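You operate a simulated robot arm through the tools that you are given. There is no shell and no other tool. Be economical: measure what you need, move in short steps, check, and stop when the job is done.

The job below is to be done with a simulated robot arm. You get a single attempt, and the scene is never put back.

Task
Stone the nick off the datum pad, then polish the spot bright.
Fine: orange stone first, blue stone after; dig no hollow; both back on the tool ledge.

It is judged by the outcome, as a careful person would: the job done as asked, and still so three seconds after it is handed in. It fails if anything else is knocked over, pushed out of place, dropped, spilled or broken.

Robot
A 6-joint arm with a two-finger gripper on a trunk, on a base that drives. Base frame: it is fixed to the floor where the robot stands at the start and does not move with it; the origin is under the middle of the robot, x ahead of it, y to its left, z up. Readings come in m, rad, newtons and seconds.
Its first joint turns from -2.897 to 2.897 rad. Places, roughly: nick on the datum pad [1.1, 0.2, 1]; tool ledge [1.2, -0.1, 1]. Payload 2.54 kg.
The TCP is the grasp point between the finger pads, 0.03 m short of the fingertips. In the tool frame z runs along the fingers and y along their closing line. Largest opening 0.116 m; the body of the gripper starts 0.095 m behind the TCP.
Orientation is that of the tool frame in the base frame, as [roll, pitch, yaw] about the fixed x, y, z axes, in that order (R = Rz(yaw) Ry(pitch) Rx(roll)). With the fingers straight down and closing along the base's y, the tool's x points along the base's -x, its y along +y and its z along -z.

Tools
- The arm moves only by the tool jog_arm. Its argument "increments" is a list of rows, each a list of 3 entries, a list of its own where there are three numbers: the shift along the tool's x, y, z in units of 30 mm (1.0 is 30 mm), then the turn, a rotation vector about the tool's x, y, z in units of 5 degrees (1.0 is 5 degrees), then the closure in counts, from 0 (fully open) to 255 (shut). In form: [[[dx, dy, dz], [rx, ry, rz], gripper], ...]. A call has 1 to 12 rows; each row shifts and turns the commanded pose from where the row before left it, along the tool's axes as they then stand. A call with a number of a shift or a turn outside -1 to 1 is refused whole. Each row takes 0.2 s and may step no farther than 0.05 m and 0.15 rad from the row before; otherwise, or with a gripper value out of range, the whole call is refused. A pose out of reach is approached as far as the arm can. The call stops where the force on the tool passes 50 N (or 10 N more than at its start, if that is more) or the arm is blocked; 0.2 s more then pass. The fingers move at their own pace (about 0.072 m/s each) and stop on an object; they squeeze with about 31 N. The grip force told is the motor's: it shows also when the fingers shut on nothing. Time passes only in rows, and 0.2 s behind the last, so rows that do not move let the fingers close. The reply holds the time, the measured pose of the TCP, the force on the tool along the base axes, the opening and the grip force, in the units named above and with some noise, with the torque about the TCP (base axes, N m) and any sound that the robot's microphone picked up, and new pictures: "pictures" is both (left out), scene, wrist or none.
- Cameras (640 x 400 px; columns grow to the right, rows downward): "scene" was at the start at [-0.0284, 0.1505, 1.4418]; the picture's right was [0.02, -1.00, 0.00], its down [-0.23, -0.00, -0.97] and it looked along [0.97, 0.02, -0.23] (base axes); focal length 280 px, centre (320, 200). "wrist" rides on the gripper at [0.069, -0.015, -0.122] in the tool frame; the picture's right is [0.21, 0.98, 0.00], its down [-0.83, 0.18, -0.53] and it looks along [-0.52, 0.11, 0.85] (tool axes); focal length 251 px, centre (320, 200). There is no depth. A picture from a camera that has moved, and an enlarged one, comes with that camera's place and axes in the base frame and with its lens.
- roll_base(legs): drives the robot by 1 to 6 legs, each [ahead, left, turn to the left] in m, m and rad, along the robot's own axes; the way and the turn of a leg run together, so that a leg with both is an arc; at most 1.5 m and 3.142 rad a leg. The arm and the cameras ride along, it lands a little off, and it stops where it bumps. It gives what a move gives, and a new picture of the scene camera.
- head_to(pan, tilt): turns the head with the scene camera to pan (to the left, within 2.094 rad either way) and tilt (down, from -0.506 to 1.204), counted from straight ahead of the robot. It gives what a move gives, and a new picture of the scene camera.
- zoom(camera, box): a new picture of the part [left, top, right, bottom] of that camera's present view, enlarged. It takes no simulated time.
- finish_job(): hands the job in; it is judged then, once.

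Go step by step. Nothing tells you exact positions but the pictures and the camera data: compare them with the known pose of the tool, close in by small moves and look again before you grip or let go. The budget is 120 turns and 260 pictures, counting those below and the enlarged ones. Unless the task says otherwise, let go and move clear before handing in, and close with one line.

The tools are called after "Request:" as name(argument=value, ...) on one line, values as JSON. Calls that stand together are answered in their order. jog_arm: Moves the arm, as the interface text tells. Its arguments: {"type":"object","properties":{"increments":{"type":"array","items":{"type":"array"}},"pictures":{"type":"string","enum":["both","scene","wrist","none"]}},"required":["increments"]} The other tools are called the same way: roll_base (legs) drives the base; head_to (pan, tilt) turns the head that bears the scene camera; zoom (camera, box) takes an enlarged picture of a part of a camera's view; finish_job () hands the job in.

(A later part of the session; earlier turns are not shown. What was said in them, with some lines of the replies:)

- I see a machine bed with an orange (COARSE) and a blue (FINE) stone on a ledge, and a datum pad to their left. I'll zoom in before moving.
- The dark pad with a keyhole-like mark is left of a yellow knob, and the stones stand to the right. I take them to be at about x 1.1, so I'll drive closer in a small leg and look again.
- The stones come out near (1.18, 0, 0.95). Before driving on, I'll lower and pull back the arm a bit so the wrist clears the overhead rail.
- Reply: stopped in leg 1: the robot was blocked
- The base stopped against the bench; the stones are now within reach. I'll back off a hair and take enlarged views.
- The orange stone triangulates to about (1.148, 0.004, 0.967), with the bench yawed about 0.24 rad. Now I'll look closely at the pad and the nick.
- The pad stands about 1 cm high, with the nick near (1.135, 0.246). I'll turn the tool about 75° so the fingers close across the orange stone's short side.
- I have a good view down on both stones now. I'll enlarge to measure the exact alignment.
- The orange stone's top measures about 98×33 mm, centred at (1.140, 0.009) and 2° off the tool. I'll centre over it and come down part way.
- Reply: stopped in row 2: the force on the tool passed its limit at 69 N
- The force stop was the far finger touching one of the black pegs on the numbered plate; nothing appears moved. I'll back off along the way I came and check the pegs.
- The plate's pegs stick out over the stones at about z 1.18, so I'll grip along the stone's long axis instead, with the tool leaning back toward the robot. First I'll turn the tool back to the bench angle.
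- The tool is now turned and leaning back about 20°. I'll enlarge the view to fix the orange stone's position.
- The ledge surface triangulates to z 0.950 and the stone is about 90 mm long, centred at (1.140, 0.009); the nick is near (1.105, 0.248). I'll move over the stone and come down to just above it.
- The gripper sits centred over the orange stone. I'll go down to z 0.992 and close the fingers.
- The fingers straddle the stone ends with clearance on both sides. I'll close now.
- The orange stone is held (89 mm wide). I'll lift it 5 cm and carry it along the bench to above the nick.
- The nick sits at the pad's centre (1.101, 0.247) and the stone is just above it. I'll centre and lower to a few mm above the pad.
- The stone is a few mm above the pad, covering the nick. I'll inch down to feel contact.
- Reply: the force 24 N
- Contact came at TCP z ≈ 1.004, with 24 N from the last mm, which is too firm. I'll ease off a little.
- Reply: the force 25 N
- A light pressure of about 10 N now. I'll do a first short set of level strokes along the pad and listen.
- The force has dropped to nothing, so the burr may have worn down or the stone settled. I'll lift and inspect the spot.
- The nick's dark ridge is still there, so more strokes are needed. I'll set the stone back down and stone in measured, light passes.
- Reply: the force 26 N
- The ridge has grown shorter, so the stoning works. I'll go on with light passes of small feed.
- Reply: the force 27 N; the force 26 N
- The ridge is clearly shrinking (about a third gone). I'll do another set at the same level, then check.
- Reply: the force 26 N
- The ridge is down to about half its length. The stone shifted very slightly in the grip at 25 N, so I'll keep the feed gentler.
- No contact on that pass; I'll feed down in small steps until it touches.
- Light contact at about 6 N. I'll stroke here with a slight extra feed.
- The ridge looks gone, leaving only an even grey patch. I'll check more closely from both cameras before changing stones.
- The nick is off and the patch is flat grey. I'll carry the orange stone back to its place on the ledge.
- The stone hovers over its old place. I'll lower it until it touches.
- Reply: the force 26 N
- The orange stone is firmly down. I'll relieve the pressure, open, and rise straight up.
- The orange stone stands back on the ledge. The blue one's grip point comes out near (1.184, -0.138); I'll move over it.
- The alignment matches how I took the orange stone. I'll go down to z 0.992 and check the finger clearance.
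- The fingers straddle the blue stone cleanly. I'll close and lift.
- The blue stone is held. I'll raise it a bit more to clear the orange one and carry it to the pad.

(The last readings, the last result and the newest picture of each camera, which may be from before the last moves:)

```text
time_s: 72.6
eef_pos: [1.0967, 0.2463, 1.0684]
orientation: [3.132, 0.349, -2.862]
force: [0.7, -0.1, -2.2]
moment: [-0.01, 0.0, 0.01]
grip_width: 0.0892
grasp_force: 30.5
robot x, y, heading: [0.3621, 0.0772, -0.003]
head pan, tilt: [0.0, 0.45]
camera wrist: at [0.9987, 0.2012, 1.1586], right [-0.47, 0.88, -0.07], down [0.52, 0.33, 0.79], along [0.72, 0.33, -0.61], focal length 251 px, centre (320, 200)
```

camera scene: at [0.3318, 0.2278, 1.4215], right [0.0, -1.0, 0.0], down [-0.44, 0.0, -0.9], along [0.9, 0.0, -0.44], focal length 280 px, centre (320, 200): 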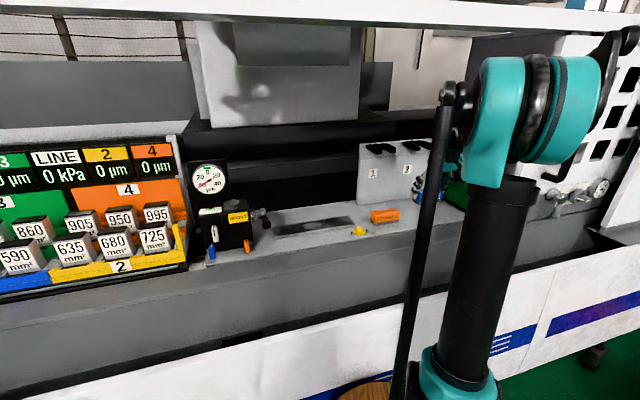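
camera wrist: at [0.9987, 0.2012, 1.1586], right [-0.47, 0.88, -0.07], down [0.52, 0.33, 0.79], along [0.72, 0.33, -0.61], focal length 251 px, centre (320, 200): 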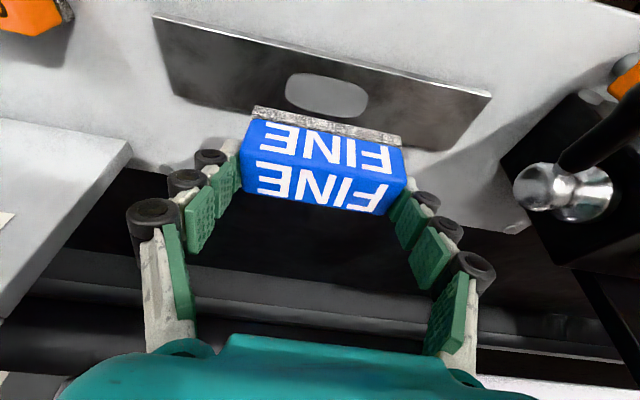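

The grey patch is at about (1.103, 0.246). I'll lower the blue stone over it.

Request:
jog_arm(increments=[[[-0.144, 0, 0.053], [0, 0, 0], 255], [[0.233, 0, 0.637], [0, 0, 0], 255], [[0.233, 0, 0.637], [0, 0, 0], 255], [[0.233, 0, 0.637], [0, 0, 0], 255], [[0, 0, 0], [0, 0, 0], 255]], pictures="none")

Request:
jog_arm(increments=[[[0.0114, 0, 0.0313], [0, 0, 0], 255], [[0.0114, 0, 0.0313], [0, 0, 0], 255], [[0.0114, 0, 0.0313], [0, 0, 0], 255], [[0, 0, 0], [0, 0, 0], 255]], pictures="none")

Request:
jog_arm(increments=[[[0.0057, 0, 0.0157], [0, 0, 0], 255], [[0, 0, 0], [0, 0, 0], 255]], pictures="none")

```text
time_s: 73.8
eef_pos: [1.1016, 0.2472, 1.0087]
orientation: [3.132, 0.348, -2.862]
force: [-0.1, 0.4, -1.3]
moment: [-0.03, 0.0, -0.01]
grip_width: 0.0892
grasp_force: 31.1
robot x, y, heading: [0.3606, 0.0818, 0.0]
head pan, tilt: [0.0, 0.45]
```

```text
time_s: 74.8
eef_pos: [1.1018, 0.2477, 1.0069]
orientation: [3.131, 0.35, -2.862]
force: [-0.3, 0.7, -1.0]
moment: [0.01, -0.01, 0.01]
grip_width: 0.0892
grasp_force: 30.8
robot x, y, heading: [0.3595, 0.0781, -0.003]
head pan, tilt: [0.0, 0.45]
```

```text
time_s: 75.4
eef_pos: [1.1011, 0.2483, 1.0052]
orientation: [3.131, 0.35, -2.863]
force: [-0.5, 0.4, -1.0]
moment: [0.01, 0.04, 0.01]
grip_width: 0.0892
grasp_force: 30.3
robot x, y, heading: [0.3566, 0.0774, -0.002]
head pan, tilt: [0.0, 0.45]
```

Request:
jog_arm(increments=[[[0.0114, 0, 0.0313], [0, 0, 0], 255], [[0, 0, 0], [0, 0, 0], 255]], pictures="none")

Request:
jog_arm(increments=[[[0.0057, 0, 0.0157], [0, 0, 0], 255], [[0, 0, 0], [0, 0, 0], 255]], pictures="none")

Request:
jog_arm(increments=[[[0.0057, 0, 0.0157], [0, 0, 0], 255], [[0, 0, 0], [0, 0, 0], 255]], pictures="none")

```text
time_s: 76.0
eef_pos: [1.1017, 0.2486, 1.0042]
orientation: [3.131, 0.349, -2.862]
force: [-0.3, 0.1, -1.2]
moment: [0.01, 0.01, 0.02]
grip_width: 0.0894
grasp_force: 31.0
robot x, y, heading: [0.36, 0.0789, -0.002]
head pan, tilt: [0.0, 0.45]
```

```text
time_s: 76.6
eef_pos: [1.1008, 0.2476, 1.0043]
orientation: [3.133, 0.35, -2.862]
force: [0.2, -0.4, -1.4]
moment: [0.0, 0.0, -0.01]
grip_width: 0.0893
grasp_force: 31.1
robot x, y, heading: [0.3558, 0.0779, -0.003]
head pan, tilt: [0.0, 0.45]
```

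```text
time_s: 77.2
eef_pos: [1.101, 0.2478, 1.0022]
orientation: [3.131, 0.348, -2.863]
force: [0.7, -0.4, -1.6]
moment: [0.03, 0.04, 0.01]
grip_width: 0.0892
grasp_force: 29.9
robot x, y, heading: [0.3608, 0.0772, -0.004]
head pan, tilt: [0.0, 0.45]
```

Request:
jog_arm(increments=[[[0.0057, 0, 0.0157], [0, 0, 0], 255], [[0, 0, 0], [0, 0, 0], 255]], pictures="none")

Request:
jog_arm(increments=[[[0.0057, 0, 0.0157], [0, 0, 0], 255], [[0, 0, 0], [0, 0, 0], 255]], pictures="none")

Request:
jog_arm(increments=[[[0.0034, 0, 0.0094], [0, 0, 0], 255], [[0, 0, 0], [0, 0, 0], 255]], pictures="none")

```text
time_s: 77.8
eef_pos: [1.1019, 0.2466, 1.0037]
orientation: [3.132, 0.349, -2.863]
force: [-0.2, 0.0, -1.4]
moment: [0.0, -0.01, 0.02]
grip_width: 0.0891
grasp_force: 30.8
robot x, y, heading: [0.3654, 0.0824, -0.004]
head pan, tilt: [0.0, 0.45]
```

```text
time_s: 78.4
eef_pos: [1.1013, 0.2469, 1.0019]
orientation: [3.134, 0.349, -2.862]
force: [1.7, -0.2, 4.1]
moment: [-0.23, -0.1, 0.07]
grip_width: 0.089
grasp_force: 31.7
robot x, y, heading: [0.364, 0.0792, -0.003]
head pan, tilt: [0.0, 0.45]
```

```text
time_s: 79.0
eef_pos: [1.1007, 0.2473, 1.0019]
orientation: [3.131, 0.35, -2.862]
force: [5.1, -2.7, 24.0]
moment: [-0.32, -0.07, 0.0]
grip_width: 0.0893
grasp_force: 31.7
robot x, y, heading: [0.359, 0.0809, -0.002]
head pan, tilt: [0.0, 0.45]
```

Contact reached. I'll ease a touch and polish with level strokes.

Request:
jog_arm(increments=[[[-0.0023, 0, -0.0063], [0, 0, 0], 255], [[0.0014, 0.4, 0.0038], [0, 0, 0], 255], [[0.0014, 0.4, 0.0038], [0, 0, 0], 255], [[-0.0014, -0.4, -0.0038], [0, 0, 0], 255], [[-0.0014, -0.4, -0.0038], [0, 0, 0], 255], [[-0.0014, -0.4, -0.0038], [0, 0, 0], 255], [[-0.0014, -0.4, -0.0038], [0, 0, 0], 255], [[0.0014, 0.4, 0.0038], [0, 0, 0], 255], [[0.0014, 0.4, 0.0038], [0, 0, 0], 255]], pictures="none")

Request:
jog_arm(increments=[[[0.0014, 0.4, 0.0038], [0, 0, 0], 255], [[0.0014, 0.4, 0.0038], [0, 0, 0], 255], [[-0.0014, -0.4, -0.0038], [0, 0, 0], 255], [[-0.0014, -0.4, -0.0038], [0, 0, 0], 255], [[-0.0014, -0.4, -0.0038], [0, 0, 0], 255], [[-0.0014, -0.4, -0.0038], [0, 0, 0], 255], [[0.0014, 0.4, 0.0038], [0, 0, 0], 255], [[0.0014, 0.4, 0.0038], [0, 0, 0], 255]], pictures="none")

Request:
jog_arm(increments=[[[-0.33, 0, -0.92], [0, 0, 0], 255], [[-0.2, 0, -0.5], [0, 0, 0], 255]], pictures="none")

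Request:
zoom(camera="wrist", box=[200, 30, 440, 180])

```text
time_s: 81.0
eef_pos: [1.1001, 0.2475, 1.001]
orientation: [3.133, 0.349, -2.863]
force: [0.2, -1.6, 3.3]
moment: [-0.22, -0.14, -0.06]
grip_width: 0.0892
grasp_force: 31.2
robot x, y, heading: [0.3571, 0.0739, -0.006]
head pan, tilt: [0.0, 0.45]
```

```text
time_s: 82.8
eef_pos: [1.1022, 0.2464, 1.0017]
orientation: [3.132, 0.351, -2.862]
force: [-0.6, -0.1, -1.4]
moment: [-0.01, 0.01, 0.01]
grip_width: 0.0892
grasp_force: 31.4
robot x, y, heading: [0.3647, 0.0789, -0.005]
head pan, tilt: [0.0, 0.45]
```

```text
time_s: 83.4
eef_pos: [1.1023, 0.2468, 1.0476]
orientation: [3.13, 0.349, -2.861]
force: [-0.2, -0.9, -1.5]
moment: [-0.03, -0.03, 0.03]
grip_width: 0.0894
grasp_force: 31.2
robot x, y, heading: [0.3608, 0.076, -0.004]
head pan, tilt: [0.0, 0.45]
```

```text
2.67 times, centred on (320, 105) of wrist
camera zoom: at [1.0039, 0.2023, 1.138], right [-0.47, 0.88, -0.06], down [0.52, 0.33, 0.79], along [0.71, 0.33, -0.61], focal length 670 px, centre (320, 453)
```

zoom: 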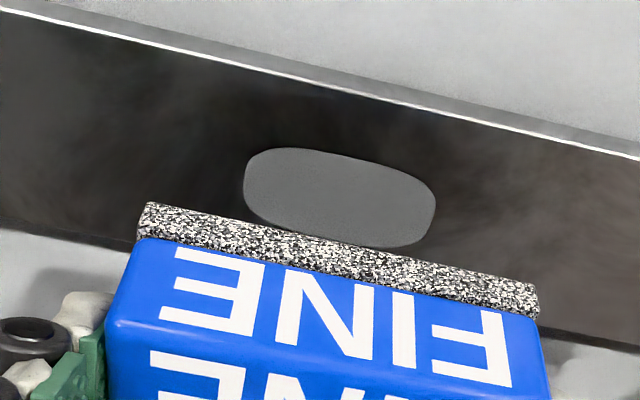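

The dull patch has shrunk by about a fifth, so polishing works. I'll go on in the same way.

Request:
jog_arm(increments=[[[0.2, 0, 0.5], [0, 0, 0], 255], [[0.33, 0, 0.92], [0, 0, 0], 255], [[0.0023, 0, 0.0063], [0, 0, 0], 255], [[0, 0, 0], [0, 0, 0], 255]], pictures="none")

Request:
jog_arm(increments=[[[0.0023, 0, 0.0063], [0, 0, 0], 255], [[0, 0, 0], [0, 0, 0], 255]], pictures="none")

```text
time_s: 84.4
eef_pos: [1.1023, 0.2487, 1.0011]
orientation: [3.132, 0.351, -2.863]
force: [2.3, -0.4, 24.7]
moment: [-0.06, -0.24, 0.07]
grip_width: 0.0896
grasp_force: 30.4
robot x, y, heading: [0.3621, 0.0796, -0.004]
head pan, tilt: [0.0, 0.45]
```

```text
time_s: 85.0
eef_pos: [1.1019, 0.2494, 1.0014]
orientation: [3.13, 0.351, -2.862]
force: [7.3, 5.6, 21.9]
moment: [0.14, -0.46, 0.04]
grip_width: 0.0894
grasp_force: 31.2
robot x, y, heading: [0.3561, 0.0792, 0.003]
head pan, tilt: [0.0, 0.45]
```

Request:
jog_arm(increments=[[[-0.0023, 0, -0.0063], [0, 0, 0], 255], [[0.0014, 0.4, 0.0038], [0, 0, 0], 255], [[0.0014, 0.4, 0.0038], [0, 0, 0], 255], [[-0.0014, -0.4, -0.0038], [0, 0, 0], 255], [[-0.0014, -0.4, -0.0038], [0, 0, 0], 255], [[-0.0014, -0.4, -0.0038], [0, 0, 0], 255], [[-0.0014, -0.4, -0.0038], [0, 0, 0], 255], [[0.0014, 0.4, 0.0038], [0, 0, 0], 255], [[0.0014, 0.4, 0.0038], [0, 0, 0], 255]], pictures="none")

Request:
jog_arm(increments=[[[0.0014, 0.4, 0.0038], [0, 0, 0], 255], [[0.0014, 0.4, 0.0038], [0, 0, 0], 255], [[-0.0014, -0.4, -0.0038], [0, 0, 0], 255], [[-0.0014, -0.4, -0.0038], [0, 0, 0], 255], [[-0.0014, -0.4, -0.0038], [0, 0, 0], 255], [[-0.0014, -0.4, -0.0038], [0, 0, 0], 255], [[0.0014, 0.4, 0.0038], [0, 0, 0], 255], [[0.0014, 0.4, 0.0038], [0, 0, 0], 255]], pictures="none")

Request:
jog_arm(increments=[[[-0.33, 0, -0.92], [0, 0, 0], 255], [[-0.2, 0, -0.5], [0, 0, 0], 255]], pictures="none")

Request:
zoom(camera="wrist", box=[200, 30, 440, 180])

```text
time_s: 87.0
eef_pos: [1.101, 0.246, 1.0015]
orientation: [3.131, 0.348, -2.863]
force: [-0.7, -0.2, -1.1]
moment: [-0.05, 0.03, -0.01]
grip_width: 0.0892
grasp_force: 30.9
robot x, y, heading: [0.3586, 0.0778, -0.01]
head pan, tilt: [0.0, 0.45]
```

```text
time_s: 88.8
eef_pos: [1.1023, 0.2462, 1.0018]
orientation: [3.132, 0.349, -2.861]
force: [1.3, -1.6, 4.4]
moment: [-0.06, -0.13, 0.04]
grip_width: 0.0893
grasp_force: 31.1
robot x, y, heading: [0.3605, 0.0803, -0.006]
head pan, tilt: [0.0, 0.45]
```

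```text
time_s: 89.4
eef_pos: [1.1012, 0.2477, 1.0462]
orientation: [3.132, 0.349, -2.863]
force: [-0.4, -0.4, -1.5]
moment: [0.0, -0.01, 0.05]
grip_width: 0.0894
grasp_force: 31.6
robot x, y, heading: [0.3624, 0.0788, -0.006]
head pan, tilt: [0.0, 0.45]
```

```text
2.67 times, centred on (320, 105) of wrist
camera zoom: at [1.0033, 0.2029, 1.1369], right [-0.47, 0.88, -0.06], down [0.52, 0.33, 0.79], along [0.71, 0.33, -0.61], focal length 670 px, centre (320, 453)
```

zoom: 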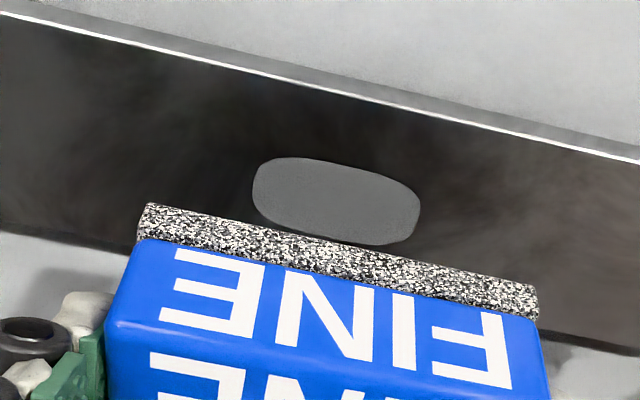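

The patch is down to about 70 %. I'll run a few more sets at slightly steadier pressure before looking again.

Request:
jog_arm(increments=[[[0.2, 0, 0.5], [0, 0, 0], 255], [[0.33, 0, 0.92], [0, 0, 0], 255], [[0.0023, 0, 0.0063], [0, 0, 0], 255], [[0, 0, 0], [0, 0, 0], 255]], pictures="none")

Request:
jog_arm(increments=[[[0.0014, 0.4, 0.0038], [0, 0, 0], 255], [[0.0014, 0.4, 0.0038], [0, 0, 0], 255], [[-0.0014, -0.4, -0.0038], [0, 0, 0], 255], [[-0.0014, -0.4, -0.0038], [0, 0, 0], 255], [[-0.0014, -0.4, -0.0038], [0, 0, 0], 255], [[-0.0014, -0.4, -0.0038], [0, 0, 0], 255], [[0.0014, 0.4, 0.0038], [0, 0, 0], 255], [[0.0014, 0.4, 0.0038], [0, 0, 0], 255]], pictures="none")

Request:
jog_arm(increments=[[[0.0014, 0.4, 0.0038], [0, 0, 0], 255], [[0.0014, 0.4, 0.0038], [0, 0, 0], 255], [[-0.0014, -0.4, -0.0038], [0, 0, 0], 255], [[-0.0014, -0.4, -0.0038], [0, 0, 0], 255], [[-0.0014, -0.4, -0.0038], [0, 0, 0], 255], [[-0.0014, -0.4, -0.0038], [0, 0, 0], 255], [[0.0014, 0.4, 0.0038], [0, 0, 0], 255], [[0.0014, 0.4, 0.0038], [0, 0, 0], 255]], pictures="none")

Request:
jog_arm(increments=[[[0.0011, 0, 0.0031], [0, 0, 0], 255], [[0.0014, 0.4, 0.0038], [0, 0, 0], 255], [[0.0014, 0.4, 0.0038], [0, 0, 0], 255], [[-0.0014, -0.4, -0.0038], [0, 0, 0], 255], [[-0.0014, -0.4, -0.0038], [0, 0, 0], 255], [[-0.0014, -0.4, -0.0038], [0, 0, 0], 255], [[-0.0014, -0.4, -0.0038], [0, 0, 0], 255], [[0.0014, 0.4, 0.0038], [0, 0, 0], 255], [[0.0014, 0.4, 0.0038], [0, 0, 0], 255]], pictures="none")

Request:
jog_arm(increments=[[[-0.33, 0, -0.92], [0, 0, 0], 255], [[-0.2, 0, -0.5], [0, 0, 0], 255]], pictures="none")

Request:
zoom(camera="wrist", box=[200, 30, 440, 180])

```text
time_s: 90.4
eef_pos: [1.102, 0.2482, 1.0023]
orientation: [3.131, 0.348, -2.863]
force: [-0.2, 0.0, -2.0]
moment: [0.0, 0.01, -0.01]
grip_width: 0.0893
grasp_force: 30.7
robot x, y, heading: [0.3599, 0.0761, -0.001]
head pan, tilt: [0.0, 0.45]
```

```text
time_s: 92.2
eef_pos: [1.1012, 0.2474, 1.0022]
orientation: [3.134, 0.348, -2.861]
force: [0.7, -0.3, 0.9]
moment: [-0.14, -0.09, 0.0]
grip_width: 0.0892
grasp_force: 31.3
robot x, y, heading: [0.364, 0.0769, -0.004]
head pan, tilt: [0.0, 0.45]
```

```text
time_s: 94.0
eef_pos: [1.0999, 0.2467, 1.0021]
orientation: [3.133, 0.347, -2.86]
force: [-0.6, -0.8, -0.6]
moment: [-0.01, -0.03, -0.01]
grip_width: 0.0891
grasp_force: 31.5
robot x, y, heading: [0.3603, 0.0777, -0.002]
head pan, tilt: [0.0, 0.45]
```

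```text
time_s: 96.0
eef_pos: [1.1019, 0.2474, 1.0015]
orientation: [3.132, 0.347, -2.862]
force: [-0.3, -1.4, -1.4]
moment: [0.0, -0.02, 0.0]
grip_width: 0.0893
grasp_force: 30.8
robot x, y, heading: [0.3618, 0.0785, -0.004]
head pan, tilt: [0.0, 0.45]
```

```text
time_s: 96.6
eef_pos: [1.1012, 0.2467, 1.0479]
orientation: [3.132, 0.349, -2.861]
force: [0.0, -0.4, -1.2]
moment: [0.02, 0.03, -0.01]
grip_width: 0.0893
grasp_force: 31.6
robot x, y, heading: [0.3625, 0.084, -0.001]
head pan, tilt: [0.0, 0.45]
```

```text
2.67 times, centred on (320, 105) of wrist
camera zoom: at [1.0034, 0.2022, 1.1374], right [-0.47, 0.88, -0.06], down [0.52, 0.33, 0.79], along [0.71, 0.33, -0.61], focal length 670 px, centre (320, 453)
```

zoom: 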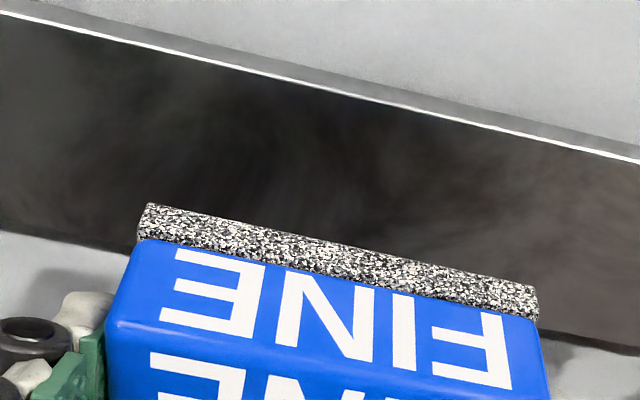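

The dull patch is gone. I'll check from both cameras for any leftover mark.

Request:
zoom(camera="scene", box=[270, 205, 360, 255])

Request:
zoom(camera="wrist", box=[260, 60, 400, 140])

```text
7.11 times, centred on (315, 230) of scene
camera zoom: at [0.3318, 0.2279, 1.4214], right [0.0, -1.0, 0.0], down [-0.44, 0.0, -0.9], along [0.9, 0.0, -0.44], focal length 1992 px, centre (356, -13)
```

zoom: 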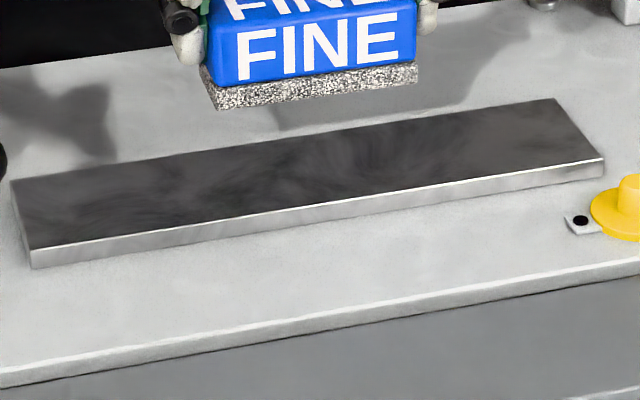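

```text
4.57 times, centred on (330, 100) of wrist
camera zoom: at [1.0034, 0.2022, 1.1374], right [-0.47, 0.88, -0.06], down [0.52, 0.33, 0.79], along [0.71, 0.33, -0.61], focal length 1149 px, centre (274, 657)
```

zoom: 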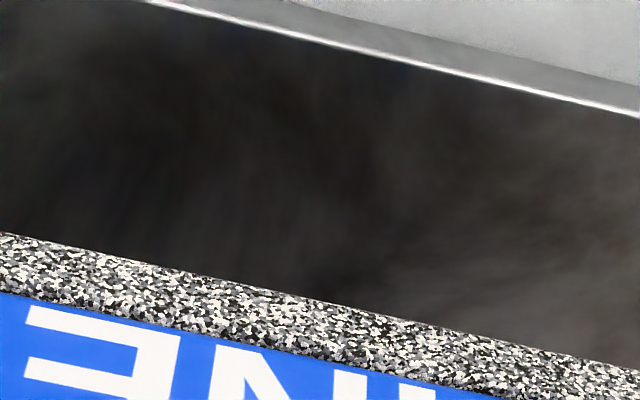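

The pad is bright and even. I'll raise the blue stone and carry it back to its place.

Request:
jog_arm(increments=[[[-0.34, 0, -0.94], [0, 0, 0], 255], [[0.0586, -0.9336, -0.0214], [0, 0, 0], 255], [[0.0586, -0.9336, -0.0214], [0, 0, 0], 255], [[0.0586, -0.9336, -0.0214], [0, 0, 0], 255], [[0.0586, -0.9336, -0.0214], [0, 0, 0], 255], [[0.0586, -0.9336, -0.0214], [0, 0, 0], 255], [[0.0586, -0.9336, -0.0214], [0, 0, 0], 255], [[0.0586, -0.9336, -0.0214], [0, 0, 0], 255]], pictures="none")

Request:
jog_arm(increments=[[[0.0586, -0.9336, -0.0214], [0, 0, 0], 255], [[0.0586, -0.9336, -0.0214], [0, 0, 0], 255], [[0.0586, -0.9336, -0.0214], [0, 0, 0], 255], [[0.0586, -0.9336, -0.0214], [0, 0, 0], 255], [[0.0586, -0.9336, -0.0214], [0, 0, 0], 255], [[0.0586, -0.9336, -0.0214], [0, 0, 0], 255], [[0.0586, -0.9336, -0.0214], [0, 0, 0], 255], [[0, 0, 0], [0, 0, 0], 255]], pictures="wrist")

```text
time_s: 98.4
eef_pos: [1.1438, 0.0544, 1.0753]
orientation: [3.131, 0.35, -2.862]
force: [0.0, 0.7, -0.7]
moment: [-0.03, 0.01, 0.0]
grip_width: 0.0891
grasp_force: 30.4
robot x, y, heading: [0.3611, 0.0796, -0.005]
head pan, tilt: [0.0, 0.45]
```

```text
time_s: 100.2
eef_pos: [1.1854, -0.1361, 1.0727]
orientation: [3.132, 0.348, -2.86]
force: [0.8, 0.1, -1.8]
moment: [0.01, 0.03, 0.0]
grip_width: 0.089
grasp_force: 30.9
robot x, y, heading: [0.361, 0.0805, 0.003]
head pan, tilt: [0.0, 0.45]
camera wrist: at [1.0887, -0.1818, 1.1608], right [-0.47, 0.88, -0.06], down [0.52, 0.33, 0.79], along [0.71, 0.33, -0.61], focal length 251 px, centre (320, 200)
```

wrist: 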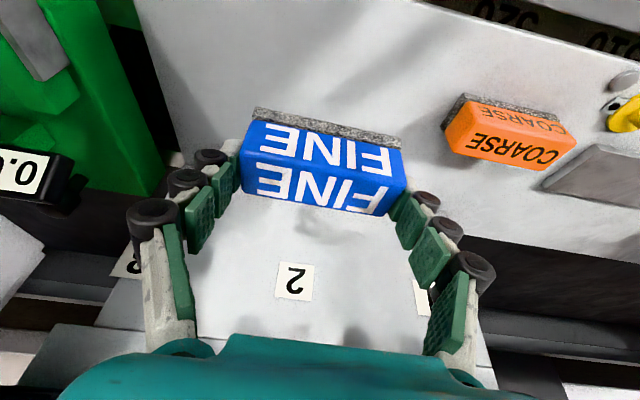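

Over its old place. I'll lower it and feel for contact.

Request:
jog_arm(increments=[[[0.297, 0, 0.81], [0, 0, 0], 255], [[0.297, 0, 0.81], [0, 0, 0], 255], [[0.29, 0, 0.79], [0, 0, 0], 255], [[0, 0, 0], [0, 0, 0], 255]], pictures="none")

Request:
jog_arm(increments=[[[0.0114, 0, 0.0313], [0, 0, 0], 255], [[0.0114, 0, 0.0313], [0, 0, 0], 255], [[0, 0, 0], [0, 0, 0], 255]], pictures="none")

Request:
jog_arm(increments=[[[0.0114, 0, 0.0313], [0, 0, 0], 255], [[0, 0, 0], [0, 0, 0], 255]], pictures="none")

```text
time_s: 101.2
eef_pos: [1.1845, -0.1379, 0.9946]
orientation: [3.133, 0.349, -2.862]
force: [0.2, -0.7, -1.6]
moment: [0.01, 0.02, -0.02]
grip_width: 0.0891
grasp_force: 31.0
robot x, y, heading: [0.3638, 0.0782, -0.003]
head pan, tilt: [0.0, 0.45]
```

```text
time_s: 102.0
eef_pos: [1.1845, -0.1368, 0.994]
orientation: [3.132, 0.35, -2.862]
force: [0.4, -0.7, -1.8]
moment: [0.02, -0.02, 0.02]
grip_width: 0.0894
grasp_force: 30.9
robot x, y, heading: [0.3598, 0.0782, -0.003]
head pan, tilt: [0.0, 0.45]
```

```text
time_s: 102.6
eef_pos: [1.1853, -0.1365, 0.9927]
orientation: [3.13, 0.35, -2.861]
force: [0.0, 0.3, -0.7]
moment: [0.01, 0.0, 0.0]
grip_width: 0.0894
grasp_force: 30.8
robot x, y, heading: [0.3599, 0.0776, -0.007]
head pan, tilt: [0.0, 0.45]
```

Request:
jog_arm(increments=[[[0.0114, 0, 0.0313], [0, 0, 0], 255], [[0, 0, 0], [0, 0, 0], 255]], pictures="none")

Request:
jog_arm(increments=[[[0.008, 0, 0.022], [0, 0, 0], 255], [[0, 0, 0], [0, 0, 0], 255]], pictures="none")

Request:
jog_arm(increments=[[[0.008, 0, 0.022], [0, 0, 0], 255], [[0, 0, 0], [0, 0, 0], 255]], pictures="none")

```text
time_s: 103.2
eef_pos: [1.1853, -0.1373, 0.9916]
orientation: [3.132, 0.35, -2.861]
force: [0.1, -0.7, -1.7]
moment: [0.01, -0.01, 0.03]
grip_width: 0.0892
grasp_force: 30.5
robot x, y, heading: [0.3615, 0.0835, -0.001]
head pan, tilt: [0.0, 0.45]
```

```text
time_s: 103.8
eef_pos: [1.1859, -0.1367, 0.9915]
orientation: [3.133, 0.35, -2.862]
force: [-0.3, -2.3, 3.5]
moment: [-0.21, -0.11, -0.08]
grip_width: 0.0893
grasp_force: 31.2
robot x, y, heading: [0.3593, 0.0778, -0.006]
head pan, tilt: [0.0, 0.45]
```

```text
time_s: 104.4
eef_pos: [1.1862, -0.1356, 0.991]
orientation: [3.134, 0.35, -2.863]
force: [0.5, 1.6, 16.6]
moment: [-0.51, -0.2, 0.04]
grip_width: 0.0892
grasp_force: 30.8
robot x, y, heading: [0.3599, 0.0782, -0.005]
head pan, tilt: [0.0, 0.45]
```

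The blue stone rests on the ledge. I'll relieve the pressure, open, rise straight up and pull back clear.

Request:
jog_arm(increments=[[[-0.006, 0, -0.016], [0, 0, 0], 255], [[0, 0, 0], [0, 0, 0], 120], [[0, 0, 0], [0, 0, 0], 0], [[0, 0, 0], [0, 0, 0], 0], [[-0.34, 0, -0.94], [0, 0, 0], 0], [[-0.34, 0, -0.94], [0, 0, 0], 0], [[-0.2, 0, -0.5], [0, 0, 0], 0], [[0.9, 0, -0.33], [0, 0, 0], 0], [[0.9, 0, -0.33], [0, 0, 0], 0], [[0.9, 0, -0.33], [0, 0, 0], 0], [[0.9, 0, -0.33], [0, 0, 0], 0]])

Request:
head_to(pan=-0.15, tilt=0.45)

Request:
zoom(camera="scene", box=[180, 130, 480, 300])

```text
time_s: 106.8
eef_pos: [1.0762, -0.1686, 1.0683]
orientation: [3.13, 0.35, -2.862]
force: [-0.6, 0.3, 0.4]
moment: [-0.01, 0.07, 0.01]
grip_width: 0.1158
grasp_force: 0.0
robot x, y, heading: [0.3606, 0.0785, -0.007]
head pan, tilt: [0.0, 0.45]
camera scene: at [0.3319, 0.2278, 1.4215], right [0.0, -1.0, 0.0], down [-0.44, 0.0, -0.9], along [0.9, 0.0, -0.44], focal length 280 px, centre (320, 200)
camera wrist: at [0.9793, -0.2137, 1.1582], right [-0.47, 0.88, -0.06], down [0.52, 0.33, 0.79], along [0.71, 0.33, -0.61], focal length 251 px, centre (320, 200)
```

scene: 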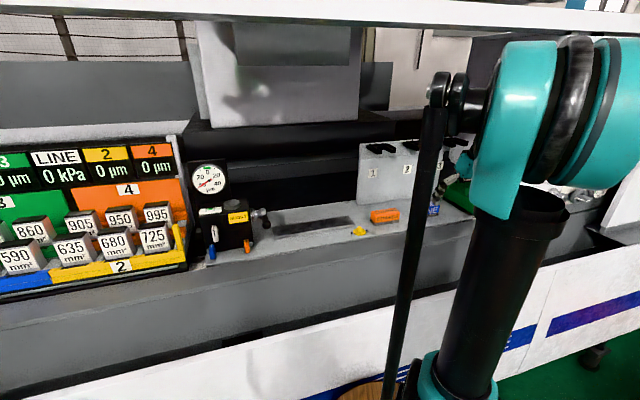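
wrist: 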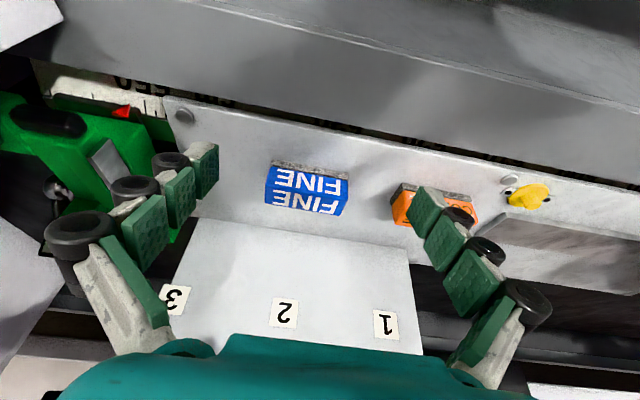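

```text
time_s: 107.5
eef_pos: [1.0764, -0.1687, 1.0678]
orientation: [3.132, 0.35, -2.862]
force: [-0.4, 0.4, -0.2]
moment: [-0.03, -0.02, 0.0]
grip_width: 0.1161
grasp_force: 0.0
robot x, y, heading: [0.3611, 0.0851, -0.003]
head pan, tilt: [-0.15, 0.45]
camera scene: at [0.3307, 0.2141, 1.4215], right [-0.15, -0.99, 0.0], down [-0.43, 0.07, -0.9], along [0.89, -0.14, -0.44], focal length 280 px, centre (320, 200)
```

scene: 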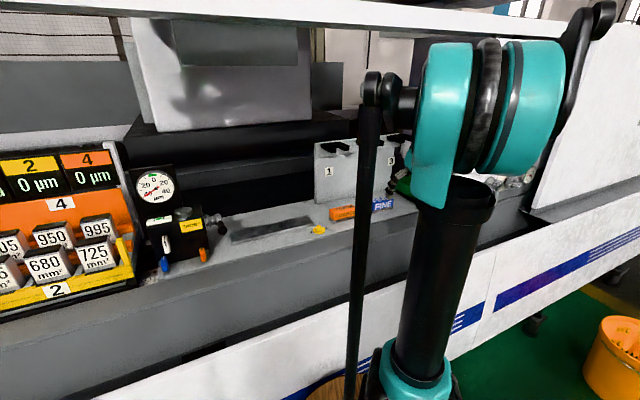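

```text
2.13 times, centred on (330, 215) of scene
camera zoom: at [0.3307, 0.2141, 1.4215], right [-0.15, -0.99, 0.0], down [-0.43, 0.07, -0.9], along [0.89, -0.14, -0.44], focal length 598 px, centre (299, 168)
```

zoom: 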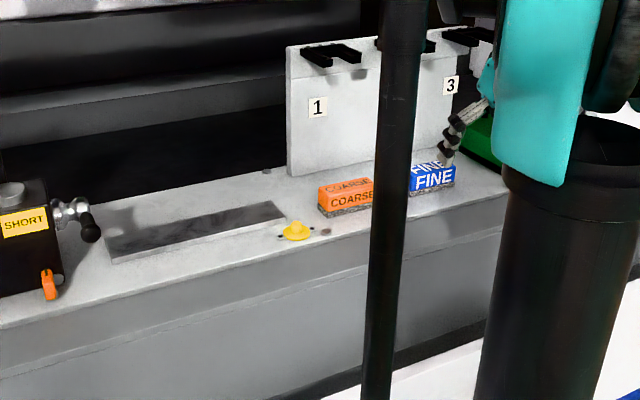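

The nick is gone and the pad is bright. Both stones stand on the ledge and the gripper is clear, so I'm handing in.

Request:
finish_job()

```text
The job is handed in.
```

The nick is stoned off the datum pad and the spot polished bright: orange stone first, blue after. I saw no hollow in the close-ups, and both stones are back on the tool ledge. Early on, the gripper bumped one of the pegs on the numbered plate and stopped on the force limit; nothing looked moved.
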